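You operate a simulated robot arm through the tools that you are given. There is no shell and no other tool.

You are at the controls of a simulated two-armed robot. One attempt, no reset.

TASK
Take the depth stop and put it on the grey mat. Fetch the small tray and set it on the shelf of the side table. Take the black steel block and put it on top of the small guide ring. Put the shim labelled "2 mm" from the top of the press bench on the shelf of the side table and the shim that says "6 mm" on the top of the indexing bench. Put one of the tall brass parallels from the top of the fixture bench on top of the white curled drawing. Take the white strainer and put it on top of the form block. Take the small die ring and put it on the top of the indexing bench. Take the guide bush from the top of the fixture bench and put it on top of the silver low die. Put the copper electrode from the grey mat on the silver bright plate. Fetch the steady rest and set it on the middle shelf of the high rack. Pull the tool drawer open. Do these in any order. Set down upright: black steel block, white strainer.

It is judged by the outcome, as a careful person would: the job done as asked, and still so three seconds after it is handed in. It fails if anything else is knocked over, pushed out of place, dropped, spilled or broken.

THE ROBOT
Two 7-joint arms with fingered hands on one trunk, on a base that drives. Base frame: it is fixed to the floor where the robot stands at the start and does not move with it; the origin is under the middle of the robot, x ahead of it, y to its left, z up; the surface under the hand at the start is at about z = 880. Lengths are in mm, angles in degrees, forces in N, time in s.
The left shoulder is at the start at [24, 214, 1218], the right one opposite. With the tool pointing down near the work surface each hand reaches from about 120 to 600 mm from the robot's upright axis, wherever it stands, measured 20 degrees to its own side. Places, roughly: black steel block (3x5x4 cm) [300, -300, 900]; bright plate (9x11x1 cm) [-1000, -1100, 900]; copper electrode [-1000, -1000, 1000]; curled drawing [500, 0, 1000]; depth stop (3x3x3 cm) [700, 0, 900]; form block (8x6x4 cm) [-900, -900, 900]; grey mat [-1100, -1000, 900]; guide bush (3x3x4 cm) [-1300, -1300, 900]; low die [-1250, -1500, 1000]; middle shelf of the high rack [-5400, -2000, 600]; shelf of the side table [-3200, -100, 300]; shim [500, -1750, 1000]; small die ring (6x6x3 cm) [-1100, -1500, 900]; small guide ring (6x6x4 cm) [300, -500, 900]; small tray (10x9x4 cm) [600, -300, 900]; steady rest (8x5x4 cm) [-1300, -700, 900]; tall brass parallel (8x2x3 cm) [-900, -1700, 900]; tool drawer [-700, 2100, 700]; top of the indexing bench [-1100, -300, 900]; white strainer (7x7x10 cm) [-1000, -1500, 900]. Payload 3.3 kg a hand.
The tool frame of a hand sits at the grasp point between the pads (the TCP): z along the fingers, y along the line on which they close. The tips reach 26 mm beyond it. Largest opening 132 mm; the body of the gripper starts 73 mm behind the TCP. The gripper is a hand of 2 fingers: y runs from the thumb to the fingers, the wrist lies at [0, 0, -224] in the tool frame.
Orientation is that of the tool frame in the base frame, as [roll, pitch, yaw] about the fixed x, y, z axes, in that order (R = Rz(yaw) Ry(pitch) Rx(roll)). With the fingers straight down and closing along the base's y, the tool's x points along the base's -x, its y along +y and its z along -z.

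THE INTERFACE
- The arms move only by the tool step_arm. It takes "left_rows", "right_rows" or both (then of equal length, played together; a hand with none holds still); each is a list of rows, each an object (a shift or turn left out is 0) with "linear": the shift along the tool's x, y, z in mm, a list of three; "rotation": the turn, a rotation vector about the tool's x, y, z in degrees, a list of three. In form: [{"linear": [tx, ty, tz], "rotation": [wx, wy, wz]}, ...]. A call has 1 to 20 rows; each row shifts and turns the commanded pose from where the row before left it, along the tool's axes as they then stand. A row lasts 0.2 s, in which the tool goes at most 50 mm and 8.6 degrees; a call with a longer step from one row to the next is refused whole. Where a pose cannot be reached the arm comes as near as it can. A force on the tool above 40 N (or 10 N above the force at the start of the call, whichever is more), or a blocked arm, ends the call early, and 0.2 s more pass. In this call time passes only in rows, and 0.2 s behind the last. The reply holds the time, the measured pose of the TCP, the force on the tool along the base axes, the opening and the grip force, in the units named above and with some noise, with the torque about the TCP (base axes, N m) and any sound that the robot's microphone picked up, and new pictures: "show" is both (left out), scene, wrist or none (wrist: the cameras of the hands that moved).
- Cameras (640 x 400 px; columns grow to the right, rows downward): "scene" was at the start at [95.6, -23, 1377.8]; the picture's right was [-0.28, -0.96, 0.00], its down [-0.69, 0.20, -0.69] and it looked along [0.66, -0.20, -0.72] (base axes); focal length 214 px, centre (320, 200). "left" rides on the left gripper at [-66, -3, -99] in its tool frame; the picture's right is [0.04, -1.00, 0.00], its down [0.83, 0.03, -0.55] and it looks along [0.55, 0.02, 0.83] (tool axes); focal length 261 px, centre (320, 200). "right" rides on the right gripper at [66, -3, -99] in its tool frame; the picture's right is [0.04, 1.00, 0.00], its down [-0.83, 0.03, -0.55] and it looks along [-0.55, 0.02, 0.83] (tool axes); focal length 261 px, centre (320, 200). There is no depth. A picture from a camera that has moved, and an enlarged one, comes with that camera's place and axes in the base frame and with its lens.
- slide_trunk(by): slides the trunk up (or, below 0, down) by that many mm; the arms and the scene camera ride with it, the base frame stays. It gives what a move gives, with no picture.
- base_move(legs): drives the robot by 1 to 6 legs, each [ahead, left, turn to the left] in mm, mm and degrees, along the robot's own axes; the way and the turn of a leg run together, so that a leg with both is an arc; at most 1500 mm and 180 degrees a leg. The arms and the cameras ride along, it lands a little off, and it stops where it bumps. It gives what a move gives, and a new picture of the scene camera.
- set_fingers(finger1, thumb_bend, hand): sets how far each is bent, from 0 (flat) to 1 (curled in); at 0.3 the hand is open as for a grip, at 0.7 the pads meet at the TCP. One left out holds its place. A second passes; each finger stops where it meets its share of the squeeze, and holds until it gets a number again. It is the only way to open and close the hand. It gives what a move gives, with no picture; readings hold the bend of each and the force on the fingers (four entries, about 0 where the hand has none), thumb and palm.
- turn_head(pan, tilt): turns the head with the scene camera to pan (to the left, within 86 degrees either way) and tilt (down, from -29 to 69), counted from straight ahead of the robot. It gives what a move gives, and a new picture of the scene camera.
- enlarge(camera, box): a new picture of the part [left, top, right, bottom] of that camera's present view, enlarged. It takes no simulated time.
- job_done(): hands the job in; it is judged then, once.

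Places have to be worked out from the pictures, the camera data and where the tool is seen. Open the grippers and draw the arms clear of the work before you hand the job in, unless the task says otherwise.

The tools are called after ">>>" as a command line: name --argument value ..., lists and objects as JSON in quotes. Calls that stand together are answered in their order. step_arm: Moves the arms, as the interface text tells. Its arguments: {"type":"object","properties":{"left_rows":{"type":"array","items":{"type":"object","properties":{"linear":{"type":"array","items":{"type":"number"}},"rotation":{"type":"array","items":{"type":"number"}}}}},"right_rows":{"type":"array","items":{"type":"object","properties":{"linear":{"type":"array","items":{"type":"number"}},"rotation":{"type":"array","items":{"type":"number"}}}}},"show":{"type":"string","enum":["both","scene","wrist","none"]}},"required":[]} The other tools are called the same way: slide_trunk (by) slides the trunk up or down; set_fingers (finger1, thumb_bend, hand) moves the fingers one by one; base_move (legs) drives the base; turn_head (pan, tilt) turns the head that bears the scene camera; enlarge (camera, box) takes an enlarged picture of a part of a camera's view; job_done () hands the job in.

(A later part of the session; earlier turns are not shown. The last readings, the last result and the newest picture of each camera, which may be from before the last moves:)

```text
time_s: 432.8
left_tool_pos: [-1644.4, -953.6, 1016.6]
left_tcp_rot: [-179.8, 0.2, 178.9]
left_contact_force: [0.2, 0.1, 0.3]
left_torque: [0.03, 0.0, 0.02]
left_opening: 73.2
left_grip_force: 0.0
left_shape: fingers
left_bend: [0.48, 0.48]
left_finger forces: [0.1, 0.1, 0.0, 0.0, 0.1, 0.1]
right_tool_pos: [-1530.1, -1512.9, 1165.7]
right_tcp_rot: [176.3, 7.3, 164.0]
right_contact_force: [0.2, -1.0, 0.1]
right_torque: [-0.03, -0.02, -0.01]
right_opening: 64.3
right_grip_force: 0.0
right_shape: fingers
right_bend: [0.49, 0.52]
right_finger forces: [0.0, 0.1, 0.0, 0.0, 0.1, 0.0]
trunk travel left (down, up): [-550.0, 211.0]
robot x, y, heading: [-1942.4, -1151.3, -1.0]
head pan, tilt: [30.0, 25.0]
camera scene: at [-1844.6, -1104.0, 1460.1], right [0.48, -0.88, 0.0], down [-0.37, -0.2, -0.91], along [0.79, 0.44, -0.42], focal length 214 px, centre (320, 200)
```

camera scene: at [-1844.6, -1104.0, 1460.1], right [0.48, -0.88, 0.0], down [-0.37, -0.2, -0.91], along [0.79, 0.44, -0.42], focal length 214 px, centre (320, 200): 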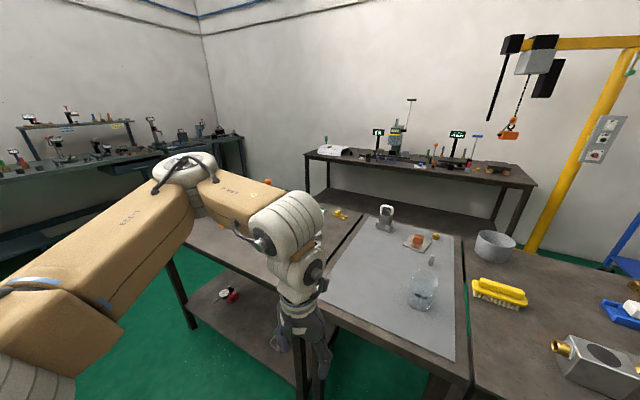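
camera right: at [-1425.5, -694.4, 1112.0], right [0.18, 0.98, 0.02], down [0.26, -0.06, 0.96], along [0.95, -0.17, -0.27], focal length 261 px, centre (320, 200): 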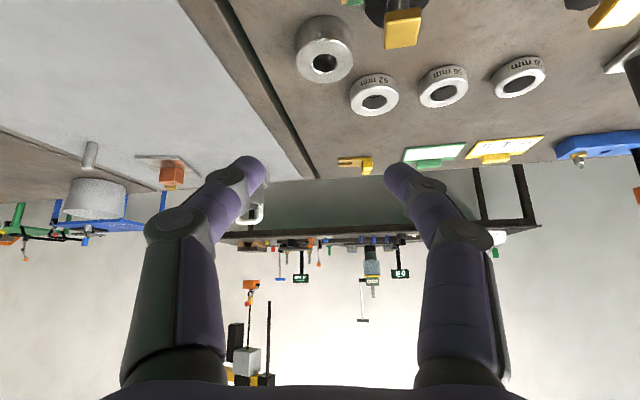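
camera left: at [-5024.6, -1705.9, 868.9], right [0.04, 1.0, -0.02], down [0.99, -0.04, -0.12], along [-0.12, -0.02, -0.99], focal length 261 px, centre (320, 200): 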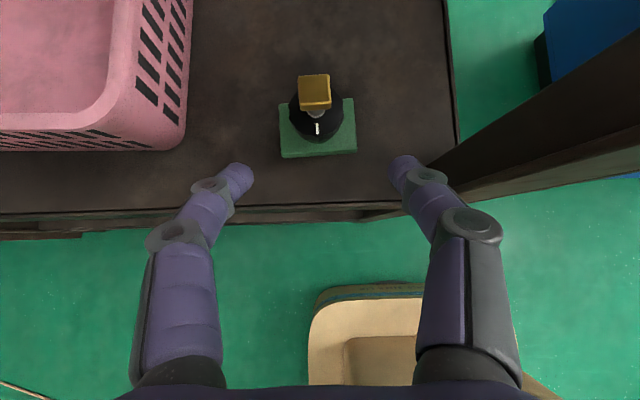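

All as it should be. I drive left past the benches and turn to face the tool bench.

>>> base_move --legs '[[0, 1000, 1], [0, 1000, 0], [0, 0, 90]]'

>>> turn_head --pan -30 --tilt 25

```text
time_s: 446.6
left_tool_pos: [-2132.7, 1140.6, 1016.5]
left_tcp_rot: [-179.8, 0.3, -89.5]
left_contact_force: [-0.2, 0.2, 0.4]
left_torque: [0.02, -0.03, -0.02]
left_opening: 73.0
left_grip_force: 0.1
left_shape: fingers
left_bend: [0.48, 0.48]
left_finger forces: [0.0, 0.0, 0.0, 0.0, 0.1, 0.1]
right_tool_pos: [-1577.9, 1271.0, 1166.5]
right_tcp_rot: [176.4, 7.3, -104.5]
right_contact_force: [0.4, -1.2, 0.2]
right_torque: [0.0, -0.01, 0.02]
right_opening: 64.5
right_grip_force: 0.1
right_shape: fingers
right_bend: [0.49, 0.52]
right_finger forces: [0.1, 0.0, 0.0, 0.0, 0.0, 0.1]
trunk travel left (down, up): [-550.0, 211.0]
robot x, y, heading: [-1932.1, 851.0, 90.7]
head pan, tilt: [30.0, 25.0]
camera scene: at [-1975.1, 943.1, 1460.1], right [0.86, 0.51, 0.0], down [0.22, -0.36, -0.91], along [-0.46, 0.78, -0.42], focal length 214 px, centre (320, 200)
```

scene: 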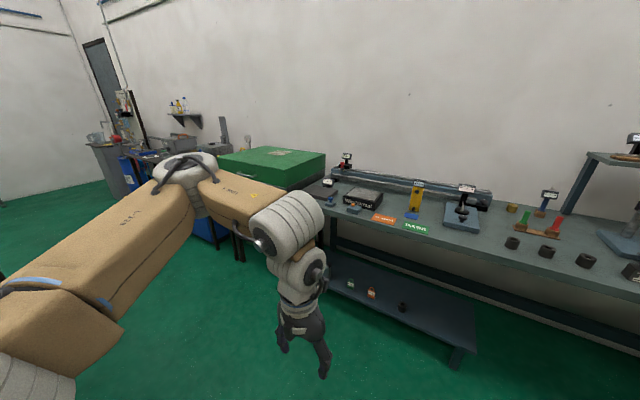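

```text
time_s: 447.9
left_tool_pos: [-2133.2, 1139.6, 1018.0]
left_tcp_rot: [-179.8, 0.3, -89.6]
left_contact_force: [-0.8, 0.4, 0.4]
left_torque: [-0.01, 0.02, 0.06]
left_opening: 72.6
left_grip_force: 0.1
left_shape: fingers
left_bend: [0.48, 0.48]
left_finger forces: [0.0, 0.0, 0.0, 0.0, 0.0, 0.1]
right_tool_pos: [-1576.9, 1270.6, 1164.8]
right_tcp_rot: [176.2, 7.2, -104.5]
right_contact_force: [-0.4, 0.6, -0.4]
right_torque: [0.02, 0.01, 0.01]
right_opening: 64.7
right_grip_force: 0.0
right_shape: fingers
right_bend: [0.49, 0.52]
right_finger forces: [0.0, 0.0, 0.1, 0.1, 0.0, 0.0]
trunk travel left (down, up): [-550.0, 211.0]
robot x, y, heading: [-1928.3, 851.0, 90.6]
head pan, tilt: [-30.0, 25.0]
camera scene: at [-1883.0, 944.1, 1460.2], right [0.87, -0.49, 0.0], down [-0.21, -0.37, -0.91], along [0.44, 0.79, -0.42], focal length 214 px, centre (320, 200)
```

scene: 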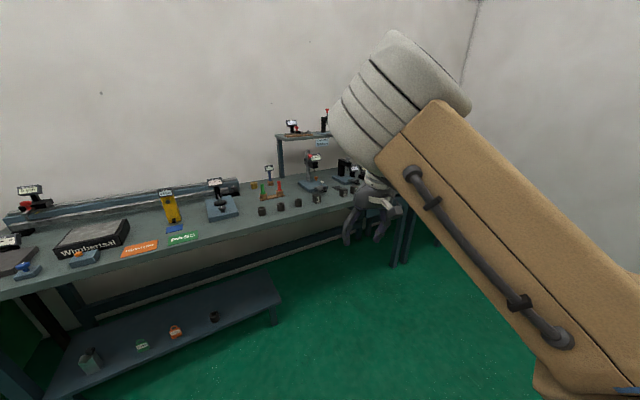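

I move right along the tool bench toward the drawer and look straight at it.

>>> base_move --legs '[[0, -1080, -0.6]]'

>>> turn_head --pan 0 --tilt 35

>>> enlarge --camera "scene" --box '[180, 80, 500, 280]'

```text
time_s: 453.4
left_tool_pos: [-1045.9, 1145.9, 1016.5]
left_tcp_rot: [179.9, 0.2, -90.4]
left_contact_force: [-0.2, 0.2, 0.4]
left_torque: [0.01, 0.05, 0.0]
left_opening: 73.0
left_grip_force: 0.0
left_shape: fingers
left_bend: [0.48, 0.48]
left_finger forces: [0.0, 0.0, 0.1, 0.1, 0.1, 0.0]
right_tool_pos: [-489.3, 1267.6, 1166.3]
right_tcp_rot: [176.2, 7.2, -105.4]
right_contact_force: [0.2, -0.6, 0.4]
right_torque: [0.02, 0.01, -0.02]
right_opening: 64.4
right_grip_force: 0.1
right_shape: fingers
right_bend: [0.49, 0.52]
right_finger forces: [0.0, 0.0, 0.0, 0.0, 0.1, 0.0]
trunk travel left (down, up): [-550.0, 211.0]
robot x, y, heading: [-848.3, 854.1, 89.7]
head pan, tilt: [-30.0, 25.0]
camera scene: at [-800.2, 945.5, 1460.1], right [0.86, -0.51, 0.0], down [-0.21, -0.36, -0.91], along [0.46, 0.78, -0.42], focal length 214 px, centre (320, 200)
```

scene: 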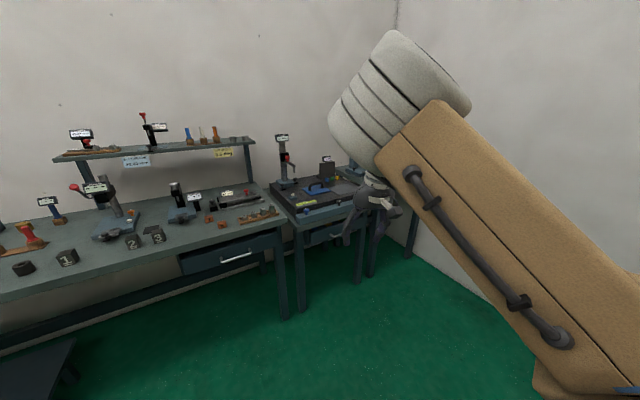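

```text
time_s: 454.4
left_tool_pos: [-1046.1, 1145.3, 1017.7]
left_tcp_rot: [-179.8, 0.2, -90.4]
left_contact_force: [1.0, -0.1, -0.3]
left_torque: [0.0, 0.02, 0.0]
left_opening: 73.2
left_grip_force: 0.1
left_shape: fingers
left_bend: [0.48, 0.48]
left_finger forces: [0.0, 0.0, 0.0, 0.0, 0.1, 0.0]
right_tool_pos: [-488.5, 1267.8, 1166.3]
right_tcp_rot: [176.2, 7.3, -105.5]
right_contact_force: [-0.1, -0.7, -0.4]
right_torque: [-0.03, -0.01, 0.0]
right_opening: 64.6
right_grip_force: 0.0
right_shape: fingers
right_bend: [0.49, 0.52]
right_finger forces: [0.0, 0.0, 0.0, 0.1, 0.0, 0.1]
trunk travel left (down, up): [-550.0, 211.0]
robot x, y, heading: [-850.2, 851.0, 89.7]
head pan, tilt: [0.0, 35.0]
camera scene: at [-846.5, 954.1, 1444.4], right [1.0, -0.01, 0.0], down [0.0, -0.57, -0.82], along [0.01, 0.82, -0.57], focal length 214 px, centre (320, 200)
```

scene: 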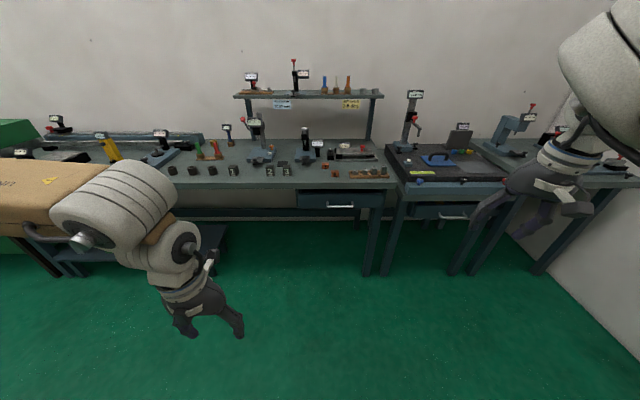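

```text
2.00 times, centred on (340, 180) of scene
camera zoom: at [-846.5, 954.1, 1444.4], right [1.0, -0.01, 0.0], down [0.0, -0.57, -0.82], along [0.01, 0.82, -0.57], focal length 429 px, centre (280, 240)
```

zoom: 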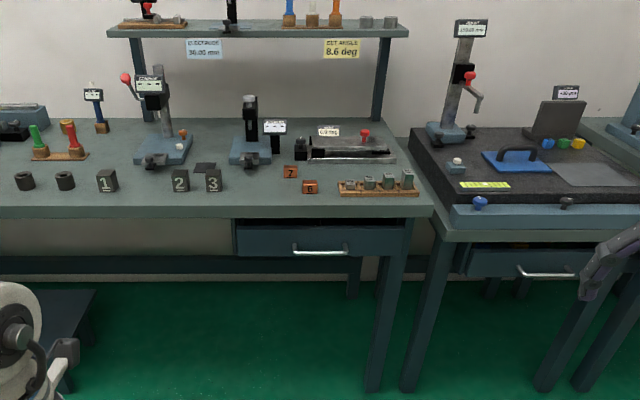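

The tool drawer is the one in the long bench, its bar handle at about [-727, ~1875, ~760]. I'll pinch the bar with the left hand pointing forward and closing vertically; first I rotate the hand in free space.

>>> step_arm --left_rows '[{"linear": [-8, 0, 0], "rotation": [0, 0, -8.2]}, {"rotation": [0, 0, -8.2]}, {"rotation": [0, 0, -8.2]}, {"rotation": [0, 0, -8.2]}, {"rotation": [0, 0, -8.2]}, {"rotation": [0, 0, -8.2]}, {"rotation": [0, 0, -8.2]}, {"rotation": [0, 0, -8.2]}, {"rotation": [0, 0, -8.2]}, {"rotation": [0, 0, -8.2]}, {"rotation": [0, 0, -8]}]' --show "none"

>>> step_arm --left_rows '[{"rotation": [8.1, 0, 0]}, {"rotation": [8.1, 0, 0]}, {"rotation": [8.1, 0, 0]}, {"rotation": [8.1, 0, 0]}, {"rotation": [8.1, 0, 0]}, {"rotation": [8.1, 0, 0]}, {"rotation": [8.1, 0, 0]}, {"rotation": [8.1, 0, 0]}]' --show "both"

```text
time_s: 456.8
left_tool_pos: [-1047.0, 1154.8, 1018.2]
left_tcp_rot: [-179.9, -0.2, -0.2]
left_contact_force: [-0.1, 0.0, -0.1]
left_torque: [-0.01, 0.0, 0.01]
left_opening: 72.9
left_grip_force: 0.1
left_shape: fingers
left_bend: [0.48, 0.48]
left_finger forces: [0.0, 0.0, 0.0, 0.1, 0.1, 0.0]
right_tool_pos: [-487.8, 1267.6, 1166.4]
right_tcp_rot: [176.2, 7.2, -105.4]
right_contact_force: [-0.5, -0.5, -1.1]
right_torque: [-0.05, -0.01, 0.02]
right_opening: 64.5
right_grip_force: 0.2
right_shape: fingers
right_bend: [0.49, 0.52]
right_finger forces: [0.1, 0.1, 0.0, 0.1, 0.0, 0.1]
trunk travel left (down, up): [-550.0, 211.0]
robot x, y, heading: [-847.4, 848.3, 89.5]
head pan, tilt: [0.0, 35.0]
```

```text
time_s: 458.8
left_tool_pos: [-1035.8, 1308.9, 1051.3]
left_tcp_rot: [-116.9, -2.3, 4.6]
left_contact_force: [0.1, 0.3, -0.4]
left_torque: [0.0, 0.05, 0.0]
left_opening: 73.3
left_grip_force: 0.2
left_shape: fingers
left_bend: [0.48, 0.48]
left_finger forces: [0.0, 0.0, 0.0, 0.0, 0.0, 0.0]
left hand out of reach, approached as far as the arm can: row 3, 4, 5, 6, 7, 8
right_tool_pos: [-489.0, 1268.2, 1166.3]
right_tcp_rot: [176.2, 7.3, -105.5]
right_contact_force: [-0.3, 0.0, 0.8]
right_torque: [-0.02, 0.02, -0.01]
right_opening: 64.5
right_grip_force: 0.1
right_shape: fingers
right_bend: [0.49, 0.52]
right_finger forces: [0.1, 0.0, 0.1, 0.0, 0.1, 0.1]
trunk travel left (down, up): [-550.0, 211.0]
robot x, y, heading: [-850.4, 849.8, 89.4]
head pan, tilt: [0.0, 35.0]
stopped in row 8 (left hand): the arm was blocked; the commanded pose is now the measured one
camera scene: at [-847.4, 954.2, 1444.4], right [1.0, -0.01, 0.0], down [0.0, -0.57, -0.82], along [0.01, 0.82, -0.57], focal length 214 px, centre (320, 200)
camera left: at [-1095.0, 1217.4, 1095.6], right [-0.03, 0.45, 0.89], down [0.86, -0.44, 0.25], along [0.51, 0.78, -0.37], focal length 261 px, centre (320, 200)
```

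scene: 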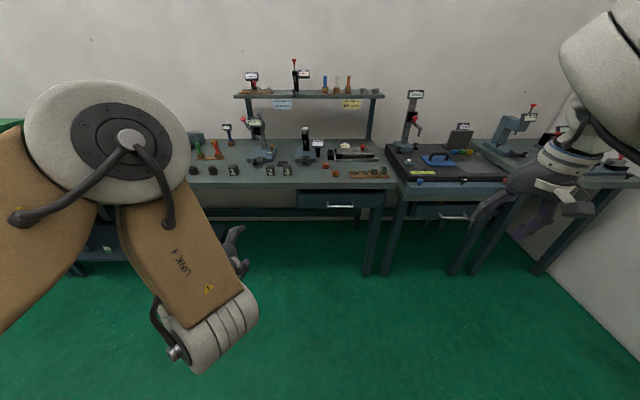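
left: 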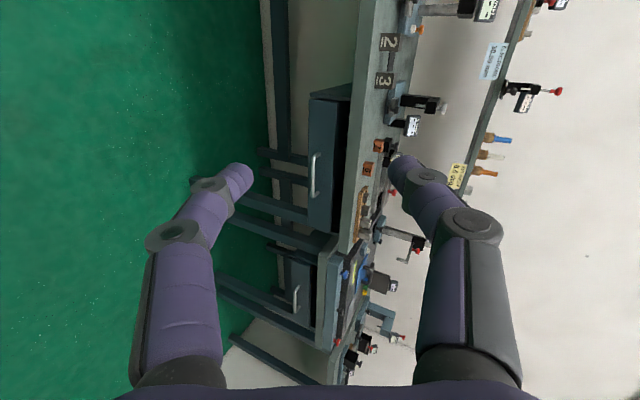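

The hand now points forward with vertical closing. Triangulating gives the handle at about [-721,1947,717]. I pull the right hand back, lower the trunk 300, and move the base so the left hand is in front of the handle.

>>> step_arm --right_rows '[{"linear": [30, 0, -20]}, {"linear": [30, 0, -20]}, {"linear": [30, 0, -20]}]' --show "none"

>>> slide_trunk --by -300

>>> base_move --legs '[[0, -315, 0], [300, 0, 0]]'

```text
time_s: 459.6
left_tool_pos: [-1034.6, 1308.1, 1053.5]
left_tcp_rot: [-116.7, -2.3, 4.6]
left_contact_force: [0.4, -0.9, 0.2]
left_torque: [0.0, -0.02, 0.0]
left_opening: 73.2
left_grip_force: 0.1
left_shape: fingers
left_bend: [0.48, 0.48]
left_finger forces: [0.0, 0.1, 0.0, 0.0, 0.0, 0.0]
right_tool_pos: [-512.0, 1171.1, 1214.3]
right_tcp_rot: [176.3, 7.3, -105.2]
right_contact_force: [-0.3, 1.0, 1.0]
right_torque: [0.01, 0.02, -0.03]
right_opening: 64.6
right_grip_force: 0.0
right_shape: fingers
right_bend: [0.49, 0.52]
right_finger forces: [0.0, 0.0, 0.1, 0.1, 0.1, 0.1]
trunk travel left (down, up): [-550.0, 211.0]
robot x, y, heading: [-849.5, 853.2, 89.9]
head pan, tilt: [0.0, 35.0]
```

```text
time_s: 462.6
left_tool_pos: [-1036.1, 1306.7, 702.2]
left_tcp_rot: [-123.9, -1.8, 5.1]
left_contact_force: [-0.6, -0.1, 0.1]
left_torque: [-0.04, 0.02, -0.01]
left_opening: 72.9
left_grip_force: 0.1
left_shape: fingers
left_bend: [0.48, 0.48]
left_finger forces: [0.0, 0.0, 0.1, 0.0, 0.1, 0.0]
right_tool_pos: [-510.9, 1182.5, 892.3]
right_tcp_rot: [177.3, 3.4, -105.3]
right_contact_force: [0.8, -0.1, 0.6]
right_torque: [0.0, -0.01, -0.01]
right_opening: 64.3
right_grip_force: 0.1
right_shape: fingers
right_bend: [0.49, 0.52]
right_finger forces: [0.1, 0.0, 0.0, 0.0, 0.0, 0.0]
trunk travel left (down, up): [-250.0, 511.0]
robot x, y, heading: [-850.2, 853.1, 89.6]
head pan, tilt: [0.0, 35.0]
```

```text
time_s: 466.3
left_tool_pos: [-723.5, 1603.9, 701.6]
left_tcp_rot: [-123.8, -1.8, 5.5]
left_contact_force: [0.1, -0.3, -1.1]
left_torque: [-0.01, 0.0, 0.0]
left_opening: 73.0
left_grip_force: 0.1
left_shape: fingers
left_bend: [0.48, 0.48]
left_finger forces: [0.0, 0.1, 0.0, 0.0, 0.0, 0.1]
right_tool_pos: [-197.0, 1483.8, 891.0]
right_tcp_rot: [177.2, 3.4, -105.2]
right_contact_force: [0.0, 0.2, -0.6]
right_torque: [0.04, -0.01, 0.01]
right_opening: 64.5
right_grip_force: 0.0
right_shape: fingers
right_bend: [0.49, 0.52]
right_finger forces: [0.0, 0.1, 0.1, 0.0, 0.0, 0.0]
trunk travel left (down, up): [-250.0, 511.0]
robot x, y, heading: [-534.6, 1149.8, 90.0]
head pan, tilt: [0.0, 35.0]
camera scene: at [-531.9, 1295.3, 1141.8], right [1.0, 0.0, 0.0], down [0.0, -0.57, -0.82], along [0.0, 0.82, -0.57], focal length 214 px, centre (320, 200)
```

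scene: 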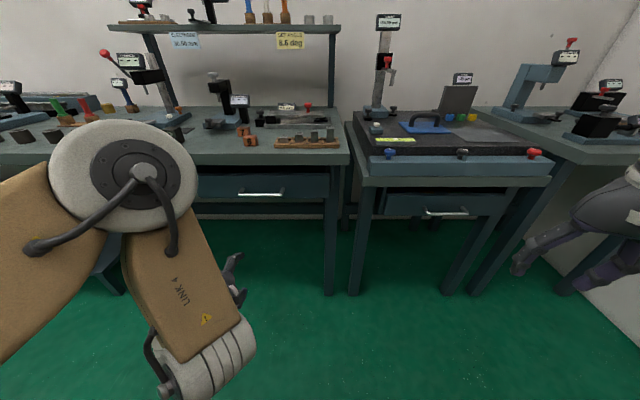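

I refine the handle's location with enlarged views from here.

>>> enlarge --camera "scene" --box '[190, 140, 350, 240]'

>>> enlarge --camera "left" --box '[0, 0, 640, 399]'

```text
4.00 times, centred on (270, 190) of scene
camera zoom: at [-531.9, 1295.3, 1141.8], right [1.0, 0.0, 0.0], down [0.0, -0.57, -0.82], along [0.0, 0.82, -0.57], focal length 858 px, centre (520, 240)
```

zoom: 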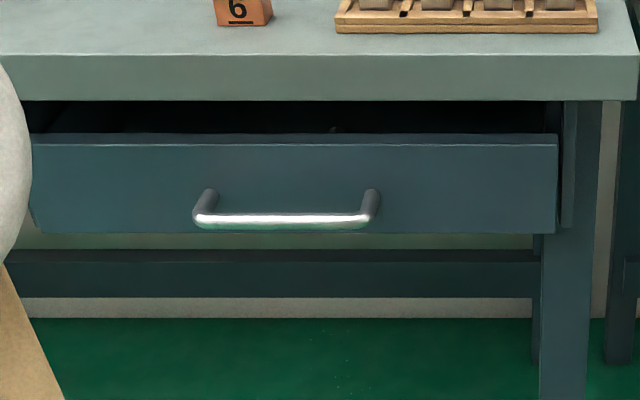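

```text
1.00 times, centred on (320, 200) of left (not enlarged: the box is as wide or as high as the picture)
camera zoom: at [-781.6, 1518.7, 756.8], right [-0.04, 0.56, 0.83], down [0.87, -0.4, 0.31], along [0.5, 0.73, -0.47], focal length 261 px, centre (320, 200)
```

zoom: 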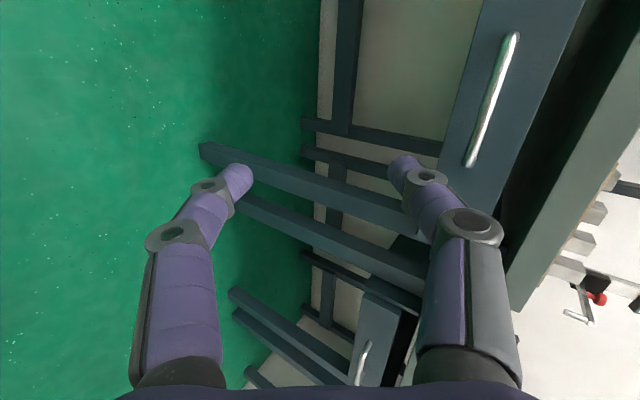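

The handle bar is at about [-732,1897,742] (148 mm long), just in front of the bench edge (y≈1917, z 842–880). I raise the trunk 85, narrow the fingers and drive to 70 mm short of it.

>>> set_fingers --hand "left" --finger1 0.54 --thumb_bend 0.54

>>> slide_trunk --by 87

>>> base_move --legs '[[205, 0, 0]]'

>>> enlarge --camera "left" --box '[0, 0, 640, 399]'

>>> enlarge --camera "scene" --box '[140, 120, 340, 260]'

```text
time_s: 467.3
left_tool_pos: [-724.4, 1603.8, 701.8]
left_tcp_rot: [-123.8, -1.8, 5.6]
left_contact_force: [0.4, 0.0, 0.2]
left_torque: [-0.04, 0.0, -0.02]
left_opening: 53.4
left_grip_force: 0.1
left_shape: fingers
left_bend: [0.54, 0.54]
left_finger forces: [0.0, 0.0, 0.0, 0.1, 0.0, 0.0]
right_tool_pos: [-197.0, 1482.8, 892.1]
right_tcp_rot: [177.3, 3.4, -105.2]
right_contact_force: [-0.2, 0.5, 0.0]
right_torque: [-0.02, 0.06, 0.01]
right_opening: 64.6
right_grip_force: 0.1
right_shape: fingers
right_bend: [0.49, 0.52]
right_finger forces: [0.0, 0.1, 0.0, 0.1, 0.0, 0.0]
trunk travel left (down, up): [-250.0, 511.0]
robot x, y, heading: [-537.0, 1152.9, 89.9]
head pan, tilt: [0.0, 35.0]
```

```text
time_s: 468.6
left_tool_pos: [-721.8, 1605.3, 788.8]
left_tcp_rot: [-123.9, -1.8, 5.5]
left_contact_force: [0.6, 0.3, 1.1]
left_torque: [0.01, 0.0, 0.0]
left_opening: 53.7
left_grip_force: 0.1
left_shape: fingers
left_bend: [0.54, 0.54]
left_finger forces: [0.0, 0.0, 0.0, 0.1, 0.0, 0.0]
right_tool_pos: [-197.2, 1484.3, 979.9]
right_tcp_rot: [177.3, 3.4, -105.1]
right_contact_force: [-0.4, 0.1, 1.0]
right_torque: [0.03, -0.02, 0.0]
right_opening: 64.7
right_grip_force: 0.0
right_shape: fingers
right_bend: [0.49, 0.52]
right_finger forces: [0.0, 0.0, 0.0, 0.1, 0.0, 0.0]
trunk travel left (down, up): [-337.0, 424.0]
robot x, y, heading: [-534.1, 1152.3, 89.8]
head pan, tilt: [0.0, 35.0]
```

```text
time_s: 470.2
left_tool_pos: [-724.3, 1808.6, 788.2]
left_tcp_rot: [-123.9, -1.7, 5.6]
left_contact_force: [0.7, 0.8, -0.1]
left_torque: [-0.02, 0.03, 0.02]
left_opening: 53.6
left_grip_force: 0.1
left_shape: fingers
left_bend: [0.54, 0.54]
left_finger forces: [0.0, 0.0, 0.0, 0.0, 0.0, 0.0]
right_tool_pos: [-196.4, 1690.0, 979.4]
right_tcp_rot: [177.2, 3.4, -104.9]
right_contact_force: [0.0, -0.4, 0.3]
right_torque: [-0.02, -0.01, 0.04]
right_opening: 64.8
right_grip_force: 0.1
right_shape: fingers
right_bend: [0.49, 0.52]
right_finger forces: [0.0, 0.1, 0.0, 0.1, 0.0, 0.0]
trunk travel left (down, up): [-337.0, 424.0]
robot x, y, heading: [-535.3, 1358.0, 89.9]
head pan, tilt: [0.0, 35.0]
camera scene: at [-532.1, 1481.2, 1230.1], right [1.0, 0.0, 0.0], down [0.0, -0.57, -0.82], along [0.0, 0.82, -0.57], focal length 214 px, centre (320, 200)
```

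scene: 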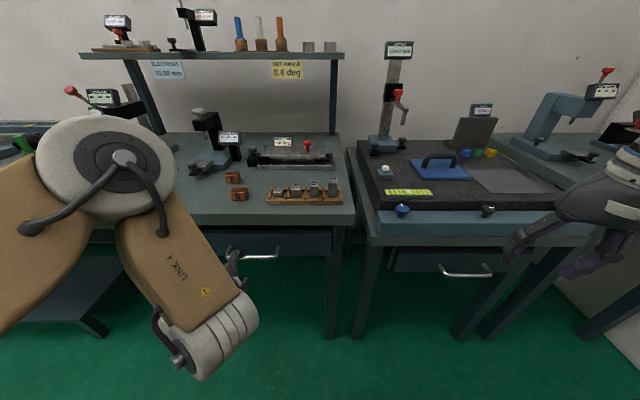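

```text
1.00 times, centred on (320, 200) of left (not enlarged: the box is as wide or as high as the picture)
camera zoom: at [-782.2, 1723.0, 843.6], right [-0.04, 0.56, 0.83], down [0.87, -0.4, 0.31], along [0.5, 0.73, -0.47], focal length 261 px, centre (320, 200)
```

zoom: 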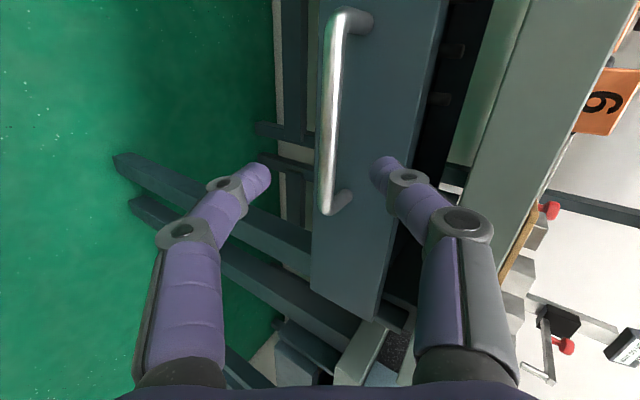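

```text
2.86 times, centred on (240, 190) of scene
camera zoom: at [-532.1, 1481.2, 1230.1], right [1.0, 0.0, 0.0], down [0.0, -0.57, -0.82], along [0.0, 0.82, -0.57], focal length 613 px, centre (549, 229)
```

zoom: 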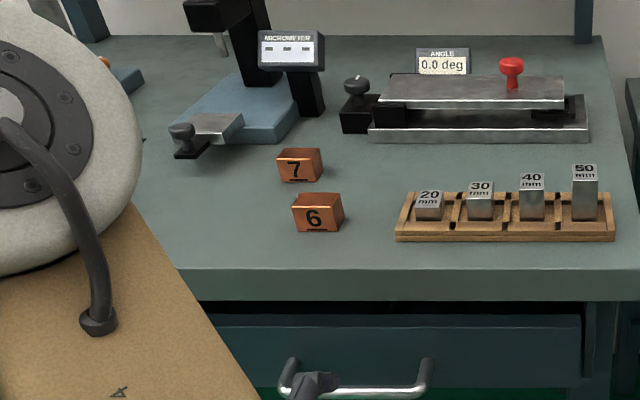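

The bar passes between the fingers, 10 mm toward the thumb side and 100 mm ahead. I shift and advance 86 mm so the bar ends near the fingertips.

>>> step_arm --left_rows '[{"linear": [0, -5, 22]}, {"linear": [0, -4.7, 22]}, {"linear": [0, 0, 20]}]' --show "wrist"

```text
time_s: 471.0
left_tool_pos: [-729.3, 1867.4, 761.5]
left_tcp_rot: [-123.8, -1.8, 5.6]
left_contact_force: [-0.1, -1.0, 0.2]
left_torque: [-0.01, 0.0, -0.03]
left_opening: 53.7
left_grip_force: 0.1
left_shape: fingers
left_bend: [0.54, 0.54]
left_finger forces: [0.0, 0.0, 0.1, 0.0, 0.0, 0.0]
right_tool_pos: [-198.1, 1688.5, 978.2]
right_tcp_rot: [177.3, 3.5, -104.9]
right_contact_force: [-0.3, 0.4, 0.7]
right_torque: [0.0, 0.0, -0.01]
right_opening: 64.8
right_grip_force: 0.0
right_shape: fingers
right_bend: [0.49, 0.52]
right_finger forces: [0.1, 0.0, 0.0, 0.0, 0.0, 0.1]
trunk travel left (down, up): [-337.0, 424.0]
robot x, y, heading: [-531.8, 1353.7, 90.3]
head pan, tilt: [0.0, 35.0]
camera left: at [-787.7, 1781.0, 816.6], right [-0.04, 0.55, 0.83], down [0.87, -0.4, 0.3], along [0.5, 0.73, -0.46], focal length 261 px, centre (320, 200)
```

left: 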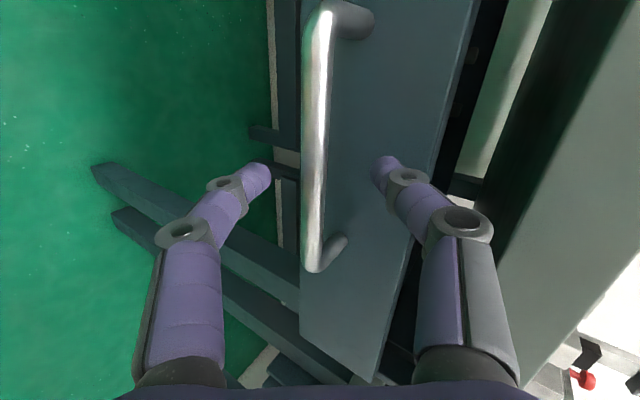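

Well centred. I advance 20 mm more and close.

>>> step_arm --left_rows '[{"linear": [0, 1, 10]}, {"linear": [0, 1, 10]}]' --show "wrist"

>>> set_fingers --hand "left" --finger1 0.8 --thumb_bend 0.8

>>> enlarge --camera "left" --box '[160, 60, 480, 260]'

```text
time_s: 471.6
left_tool_pos: [-730.3, 1880.9, 749.7]
left_tcp_rot: [-123.7, -1.7, 5.5]
left_contact_force: [-0.6, -10.2, 4.2]
left_torque: [0.29, 0.01, 0.03]
left_opening: 48.9
left_grip_force: 5.4
left_shape: fingers
left_bend: [0.54, 0.56]
left_finger forces: [0.0, 0.0, 0.0, 0.0, 10.5, 0.0]
right_tool_pos: [-197.1, 1687.4, 979.9]
right_tcp_rot: [177.2, 3.4, -104.9]
right_contact_force: [0.0, -0.2, 0.7]
right_torque: [0.04, 0.02, -0.03]
right_opening: 65.0
right_grip_force: 0.0
right_shape: fingers
right_bend: [0.49, 0.52]
right_finger forces: [0.1, 0.0, 0.1, 0.1, 0.0, 0.0]
trunk travel left (down, up): [-337.0, 424.0]
robot x, y, heading: [-538.3, 1355.9, 90.0]
head pan, tilt: [0.0, 35.0]
camera left: at [-788.2, 1794.8, 803.9], right [-0.04, 0.56, 0.83], down [0.87, -0.4, 0.3], along [0.5, 0.73, -0.47], focal length 261 px, centre (320, 200)
```

left: 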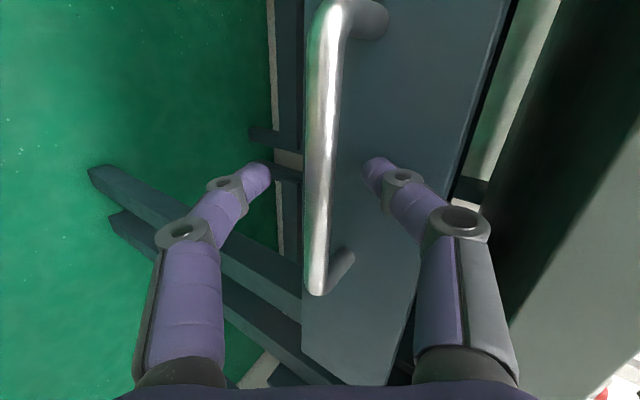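

```text
time_s: 472.6
left_tool_pos: [-729.8, 1881.9, 748.7]
left_tcp_rot: [-123.8, -1.8, 5.5]
left_contact_force: [-0.6, -0.4, 0.4]
left_torque: [-0.02, -0.01, 0.02]
left_opening: 0.0
left_grip_force: 0.0
left_shape: fingers
left_bend: [0.76, 0.76]
left_finger forces: [0.0, 0.0, 0.0, 0.0, 0.0, 0.0]
right_tool_pos: [-198.9, 1688.3, 979.8]
right_tcp_rot: [177.3, 3.4, -105.0]
right_contact_force: [0.4, 0.2, -0.9]
right_torque: [0.0, 0.01, 0.02]
right_opening: 64.7
right_grip_force: 0.2
right_shape: fingers
right_bend: [0.49, 0.52]
right_finger forces: [0.1, 0.0, 0.0, 0.0, 0.0, 0.1]
trunk travel left (down, up): [-337.0, 424.0]
robot x, y, heading: [-533.3, 1357.9, 90.0]
head pan, tilt: [0.0, 35.0]
```

```text
2.00 times, centred on (320, 160) of left
camera zoom: at [-788.4, 1796.2, 803.6], right [-0.04, 0.55, 0.83], down [0.87, -0.4, 0.3], along [0.5, 0.73, -0.47], focal length 521 px, centre (320, 280)
```

zoom: 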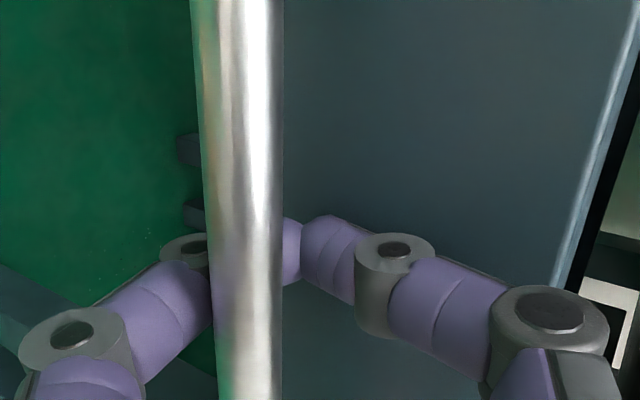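

The fingertips have met behind the bar, so the handle is captive inside the closed hand. I pull by driving backward.

>>> base_move --legs '[[-110, 0, 0]]'

>>> enlarge --camera "left" --box '[0, 0, 640, 399]'

```text
time_s: 473.8
left_tool_pos: [-729.1, 1770.6, 749.9]
left_tcp_rot: [-123.8, -1.9, 5.6]
left_contact_force: [-0.8, -0.1, -0.9]
left_torque: [-0.03, -0.01, 0.01]
left_opening: 0.0
left_grip_force: 0.0
left_shape: fingers
left_bend: [0.76, 0.77]
left_finger forces: [0.0, 0.0, 0.0, 0.0, 0.0, 0.0]
right_tool_pos: [-198.5, 1575.7, 979.6]
right_tcp_rot: [177.2, 3.6, -105.0]
right_contact_force: [0.9, -0.1, 0.5]
right_torque: [0.03, -0.01, 0.0]
right_opening: 64.5
right_grip_force: 0.0
right_shape: fingers
right_bend: [0.49, 0.52]
right_finger forces: [0.0, 0.0, 0.0, 0.1, 0.0, 0.0]
trunk travel left (down, up): [-337.0, 424.0]
robot x, y, heading: [-534.4, 1241.2, 89.8]
head pan, tilt: [0.0, 35.0]
camera scene: at [-532.0, 1367.3, 1230.4], right [1.0, 0.0, 0.0], down [0.0, -0.57, -0.82], along [0.0, 0.82, -0.57], focal length 214 px, centre (320, 200)
```

scene: 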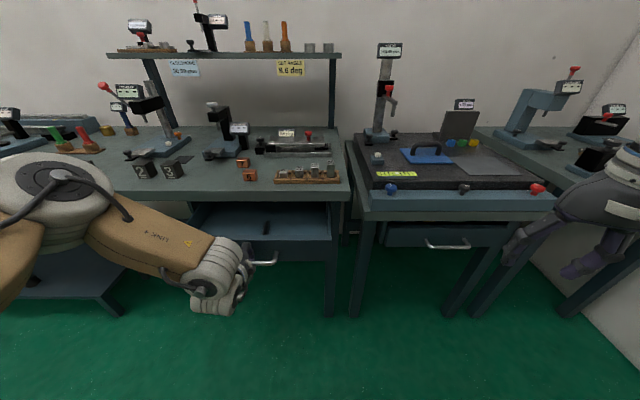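

```text
1.00 times, centred on (320, 200) of left (not enlarged: the box is as wide or as high as the picture)
camera zoom: at [-788.2, 1683.6, 804.0], right [-0.04, 0.55, 0.83], down [0.87, -0.4, 0.3], along [0.5, 0.73, -0.46], focal length 261 px, centre (320, 200)
```

zoom: 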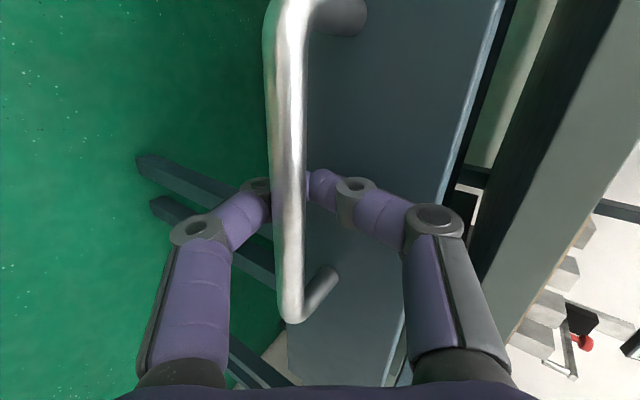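

The drawer is sliding open. I pull another 130 mm.

>>> base_move --legs '[[-130, 0, 0]]'

>>> enlarge --camera "scene" --box '[150, 140, 370, 280]'

>>> enlarge --camera "left" --box '[0, 0, 640, 399]'

```text
time_s: 475.1
left_tool_pos: [-730.3, 1639.6, 749.6]
left_tcp_rot: [-123.7, -1.8, 5.5]
left_contact_force: [0.4, 0.6, 0.2]
left_torque: [-0.02, -0.02, -0.02]
left_opening: 0.1
left_grip_force: 0.1
left_shape: fingers
left_bend: [0.76, 0.76]
left_finger forces: [0.1, 0.0, 0.0, 0.1, 0.0, 0.1]
right_tool_pos: [-197.6, 1446.2, 979.5]
right_tcp_rot: [177.3, 3.5, -105.0]
right_contact_force: [0.8, 0.1, -0.2]
right_torque: [0.01, 0.0, -0.02]
right_opening: 64.7
right_grip_force: 0.0
right_shape: fingers
right_bend: [0.49, 0.52]
right_finger forces: [0.0, 0.0, 0.1, 0.1, 0.0, 0.0]
trunk travel left (down, up): [-337.0, 424.0]
robot x, y, heading: [-539.4, 1117.9, 89.9]
head pan, tilt: [0.0, 35.0]
camera scene: at [-532.0, 1237.0, 1230.3], right [1.0, 0.0, 0.0], down [0.0, -0.57, -0.82], along [0.0, 0.82, -0.57], focal length 214 px, centre (320, 200)
```

scene: 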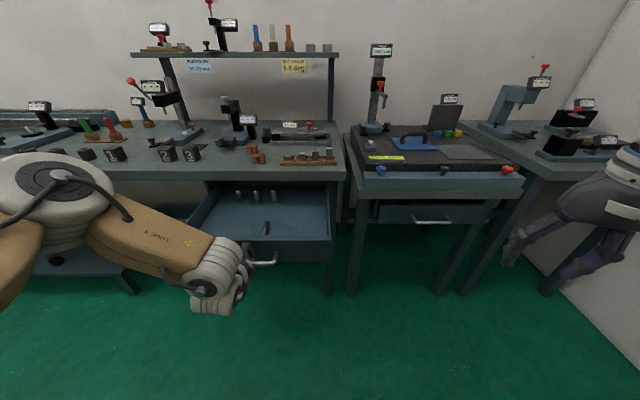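

```text
2.86 times, centred on (260, 210) of scene
camera zoom: at [-532.0, 1237.0, 1230.3], right [1.0, 0.0, 0.0], down [0.0, -0.57, -0.82], along [0.0, 0.82, -0.57], focal length 613 px, centre (491, 171)
```

zoom: 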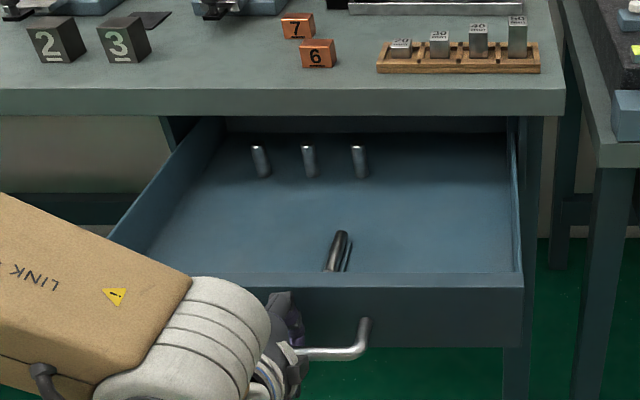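

```text
1.00 times, centred on (320, 200) of left (not enlarged: the box is as wide or as high as the picture)
camera zoom: at [-787.9, 1553.6, 804.0], right [-0.04, 0.55, 0.83], down [0.87, -0.4, 0.3], along [0.5, 0.73, -0.46], focal length 261 px, centre (320, 200)
```

zoom: 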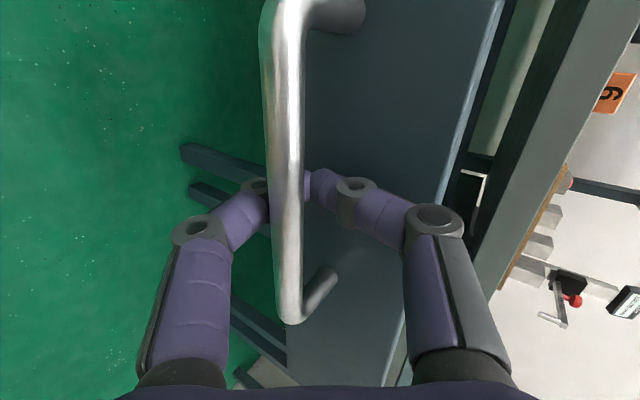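

The drawer is open about 240 mm. I pull gently a bit further to make sure it's fully open.

>>> base_move --legs '[[-45, 0, 0]]'

>>> enlarge --camera "scene" --box '[150, 140, 370, 280]'

>>> enlarge --camera "left" --box '[160, 60, 480, 340]'

```text
time_s: 475.9
left_tool_pos: [-729.2, 1594.8, 748.8]
left_tcp_rot: [-123.7, -1.8, 5.5]
left_contact_force: [0.1, -0.3, 0.2]
left_torque: [0.01, 0.01, 0.01]
left_opening: 0.2
left_grip_force: 0.0
left_shape: fingers
left_bend: [0.76, 0.76]
left_finger forces: [0.0, 0.0, 0.0, 0.1, 0.0, 0.0]
right_tool_pos: [-197.7, 1399.3, 979.5]
right_tcp_rot: [177.2, 3.5, -104.8]
right_contact_force: [-0.5, 1.0, 0.3]
right_torque: [-0.01, 0.04, 0.0]
right_opening: 64.4
right_grip_force: 0.0
right_shape: fingers
right_bend: [0.49, 0.52]
right_finger forces: [0.0, 0.0, 0.0, 0.0, 0.0, 0.0]
trunk travel left (down, up): [-337.0, 424.0]
robot x, y, heading: [-533.9, 1070.1, 89.7]
head pan, tilt: [0.0, 35.0]
camera scene: at [-532.0, 1191.4, 1230.4], right [1.0, 0.0, 0.0], down [0.0, -0.57, -0.82], along [0.0, 0.82, -0.57], focal length 214 px, centre (320, 200)
```

scene: 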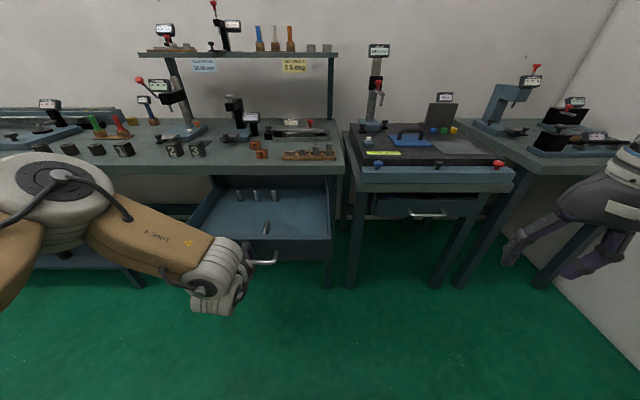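

```text
2.86 times, centred on (260, 210) of scene
camera zoom: at [-532.0, 1191.4, 1230.4], right [1.0, 0.0, 0.0], down [0.0, -0.57, -0.82], along [0.0, 0.82, -0.57], focal length 613 px, centre (491, 171)
```

zoom: 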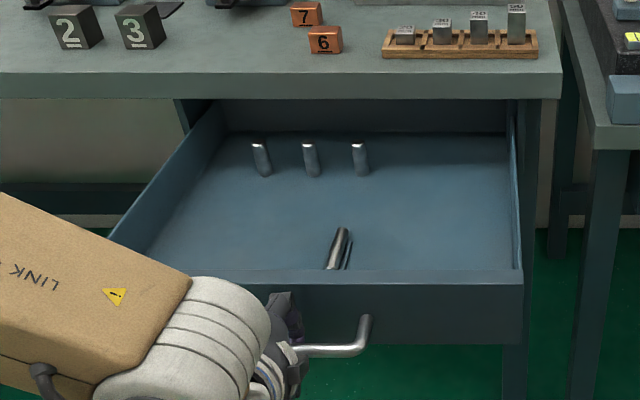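

```text
1.43 times, centred on (320, 200) of left
camera zoom: at [-788.0, 1508.1, 804.3], right [-0.04, 0.55, 0.83], down [0.87, -0.4, 0.3], along [0.5, 0.73, -0.46], focal length 372 px, centre (320, 200)
```

zoom: 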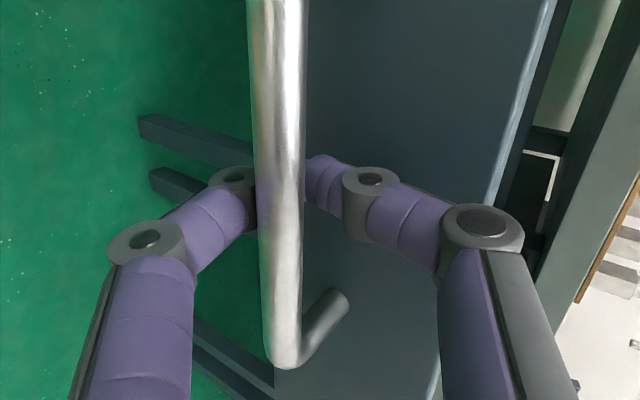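

The drawer is well open. I open the fingers modestly and withdraw along the tool axis, then back off.

>>> set_fingers --hand "left" --finger1 0.56 --thumb_bend 0.59

>>> step_arm --left_rows '[{"linear": [0, -1, -12]}, {"linear": [0, 0, -18]}, {"linear": [0, 0, -25]}, {"linear": [0, 0, -30]}]' --show "wrist"

```text
time_s: 476.9
left_tool_pos: [-729.4, 1594.9, 749.8]
left_tcp_rot: [-123.8, -1.7, 5.5]
left_contact_force: [-1.0, -0.4, -0.4]
left_torque: [0.03, 0.01, -0.02]
left_opening: 41.5
left_grip_force: 0.3
left_shape: fingers
left_bend: [0.56, 0.59]
left_finger forces: [0.0, 0.0, 0.0, 0.1, 0.4, 0.1]
right_tool_pos: [-198.0, 1400.9, 979.6]
right_tcp_rot: [177.3, 3.4, -105.0]
right_contact_force: [0.5, 0.4, -0.3]
right_torque: [0.02, -0.02, 0.03]
right_opening: 64.4
right_grip_force: 0.0
right_shape: fingers
right_bend: [0.49, 0.52]
right_finger forces: [0.0, 0.0, 0.0, 0.0, 0.0, 0.1]
trunk travel left (down, up): [-337.0, 424.0]
robot x, y, heading: [-535.6, 1068.9, 90.2]
head pan, tilt: [0.0, 35.0]
```

```text
time_s: 477.9
left_tool_pos: [-724.5, 1523.9, 799.9]
left_tcp_rot: [-123.7, -1.6, 5.6]
left_contact_force: [0.6, -0.2, -0.4]
left_torque: [0.0, 0.03, 0.0]
left_opening: 41.3
left_grip_force: 0.1
left_shape: fingers
left_bend: [0.56, 0.59]
left_finger forces: [0.0, 0.0, 0.0, 0.1, 0.0, 0.0]
right_tool_pos: [-196.7, 1400.7, 980.9]
right_tcp_rot: [177.3, 3.4, -105.0]
right_contact_force: [-0.3, -0.3, 0.3]
right_torque: [0.0, 0.01, -0.02]
right_opening: 64.4
right_grip_force: 0.0
right_shape: fingers
right_bend: [0.49, 0.52]
right_finger forces: [0.0, 0.0, 0.1, 0.0, 0.1, 0.1]
trunk travel left (down, up): [-337.0, 424.0]
robot x, y, heading: [-536.2, 1067.6, 90.0]
head pan, tilt: [0.0, 35.0]
camera left: at [-783.1, 1438.3, 853.2], right [-0.04, 0.55, 0.83], down [0.87, -0.4, 0.3], along [0.5, 0.73, -0.46], focal length 261 px, centre (320, 200)
```

left: 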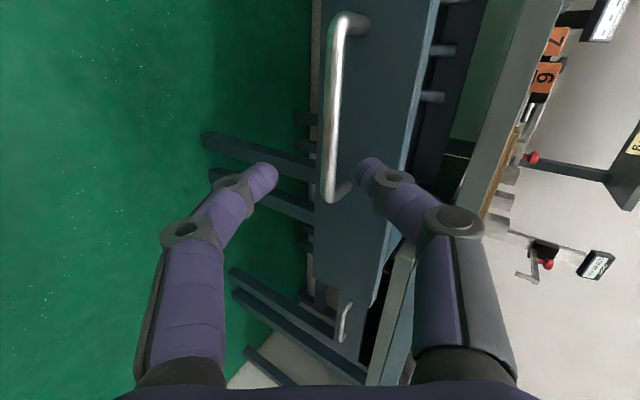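

The hand is clear and the drawer stays open. I back off and check the press bench items once more.

>>> base_move --legs '[[-200, 0, 0], [0, 0, -60]]'

>>> turn_head --pan -65 --tilt 25

>>> enlarge --camera "scene" --box '[200, 120, 480, 320]'

>>> turn_head --pan 70 --tilt 25

```text
time_s: 482.2
left_tool_pos: [-238.2, 1264.5, 798.0]
left_tcp_rot: [-123.8, -1.8, -53.8]
left_contact_force: [0.2, 0.1, 0.2]
left_torque: [-0.01, 0.0, 0.02]
left_opening: 41.1
left_grip_force: 0.0
left_shape: fingers
left_bend: [0.56, 0.59]
left_finger forces: [0.0, 0.0, 0.1, 0.0, 0.1, 0.0]
right_tool_pos: [-77.4, 747.9, 979.0]
right_tcp_rot: [177.3, 3.4, -164.5]
right_contact_force: [1.0, 0.4, 0.4]
right_torque: [-0.01, -0.01, -0.01]
right_opening: 64.5
right_grip_force: 0.1
right_shape: fingers
right_bend: [0.49, 0.52]
right_finger forces: [0.1, 0.0, 0.1, 0.0, 0.0, 0.0]
trunk travel left (down, up): [-337.0, 424.0]
robot x, y, heading: [-533.2, 867.9, 30.6]
head pan, tilt: [0.0, 35.0]
camera scene: at [-424.8, 931.9, 1230.2], right [0.51, -0.86, 0.0], down [-0.49, -0.29, -0.82], along [0.71, 0.42, -0.57], focal length 214 px, centre (320, 200)
```

scene: 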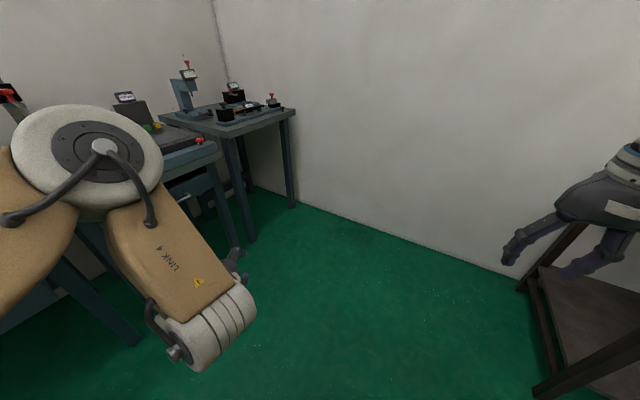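

```text
time_s: 483.5
left_tool_pos: [-238.0, 1264.6, 797.5]
left_tcp_rot: [-123.7, -1.8, -53.9]
left_contact_force: [0.2, 0.1, 0.2]
left_torque: [0.0, 0.02, -0.02]
left_opening: 41.2
left_grip_force: 0.1
left_shape: fingers
left_bend: [0.56, 0.59]
left_finger forces: [0.0, 0.0, 0.0, 0.1, 0.1, 0.0]
right_tool_pos: [-78.0, 749.0, 979.1]
right_tcp_rot: [177.3, 3.5, -164.4]
right_contact_force: [0.2, 0.0, -0.5]
right_torque: [0.04, -0.02, 0.03]
right_opening: 64.7
right_grip_force: 0.2
right_shape: fingers
right_bend: [0.49, 0.52]
right_finger forces: [0.0, 0.0, 0.0, 0.1, 0.1, 0.0]
trunk travel left (down, up): [-337.0, 424.0]
robot x, y, heading: [-532.5, 867.7, 30.6]
head pan, tilt: [-65.0, 25.0]
camera scene: at [-424.8, 835.2, 1246.0], right [-0.57, -0.82, 0.0], down [-0.35, 0.24, -0.91], along [0.75, -0.51, -0.42], focal length 214 px, centre (320, 200)
```

scene: 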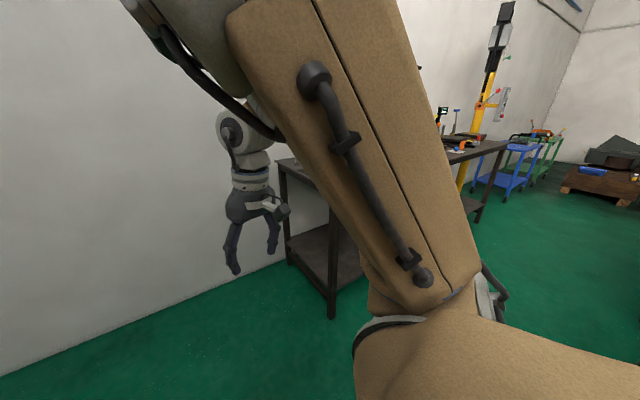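

```text
2.00 times, centred on (340, 220) of scene
camera zoom: at [-424.8, 835.2, 1246.0], right [-0.57, -0.82, 0.0], down [-0.35, 0.24, -0.91], along [0.75, -0.51, -0.42], focal length 429 px, centre (280, 160)
```

zoom: 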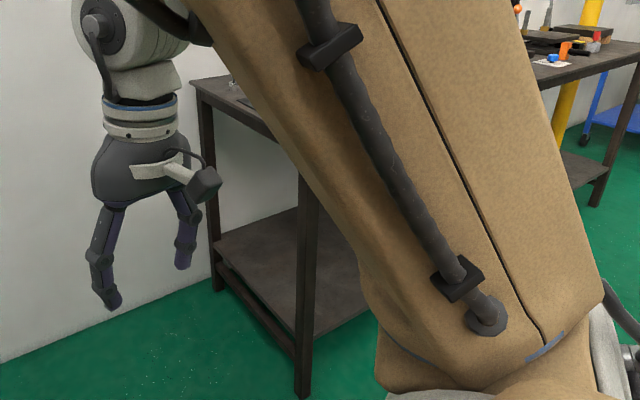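

```text
time_s: 485.7
left_tool_pos: [-238.4, 1263.9, 798.1]
left_tcp_rot: [-123.7, -1.8, -53.9]
left_contact_force: [-0.4, 0.6, 0.7]
left_torque: [-0.01, 0.01, 0.01]
left_opening: 40.9
left_grip_force: 0.1
left_shape: fingers
left_bend: [0.56, 0.59]
left_finger forces: [0.0, 0.0, 0.1, 0.0, 0.1, 0.0]
right_tool_pos: [-77.4, 747.7, 978.1]
right_tcp_rot: [177.3, 3.4, -164.6]
right_contact_force: [-0.3, 0.4, 0.5]
right_torque: [0.0, 0.03, -0.02]
right_opening: 64.6
right_grip_force: 0.1
right_shape: fingers
right_bend: [0.49, 0.52]
right_finger forces: [0.0, 0.1, 0.0, 0.0, 0.1, 0.1]
trunk travel left (down, up): [-337.0, 424.0]
robot x, y, heading: [-533.9, 870.1, 30.5]
head pan, tilt: [70.0, 25.0]
camera scene: at [-517.5, 977.9, 1246.0], right [0.98, 0.18, 0.0], down [0.08, -0.42, -0.91], along [-0.16, 0.89, -0.42], focal length 214 px, centre (320, 200)
```

scene: 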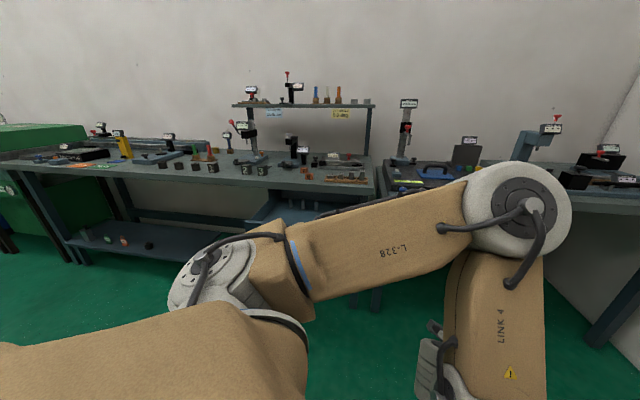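

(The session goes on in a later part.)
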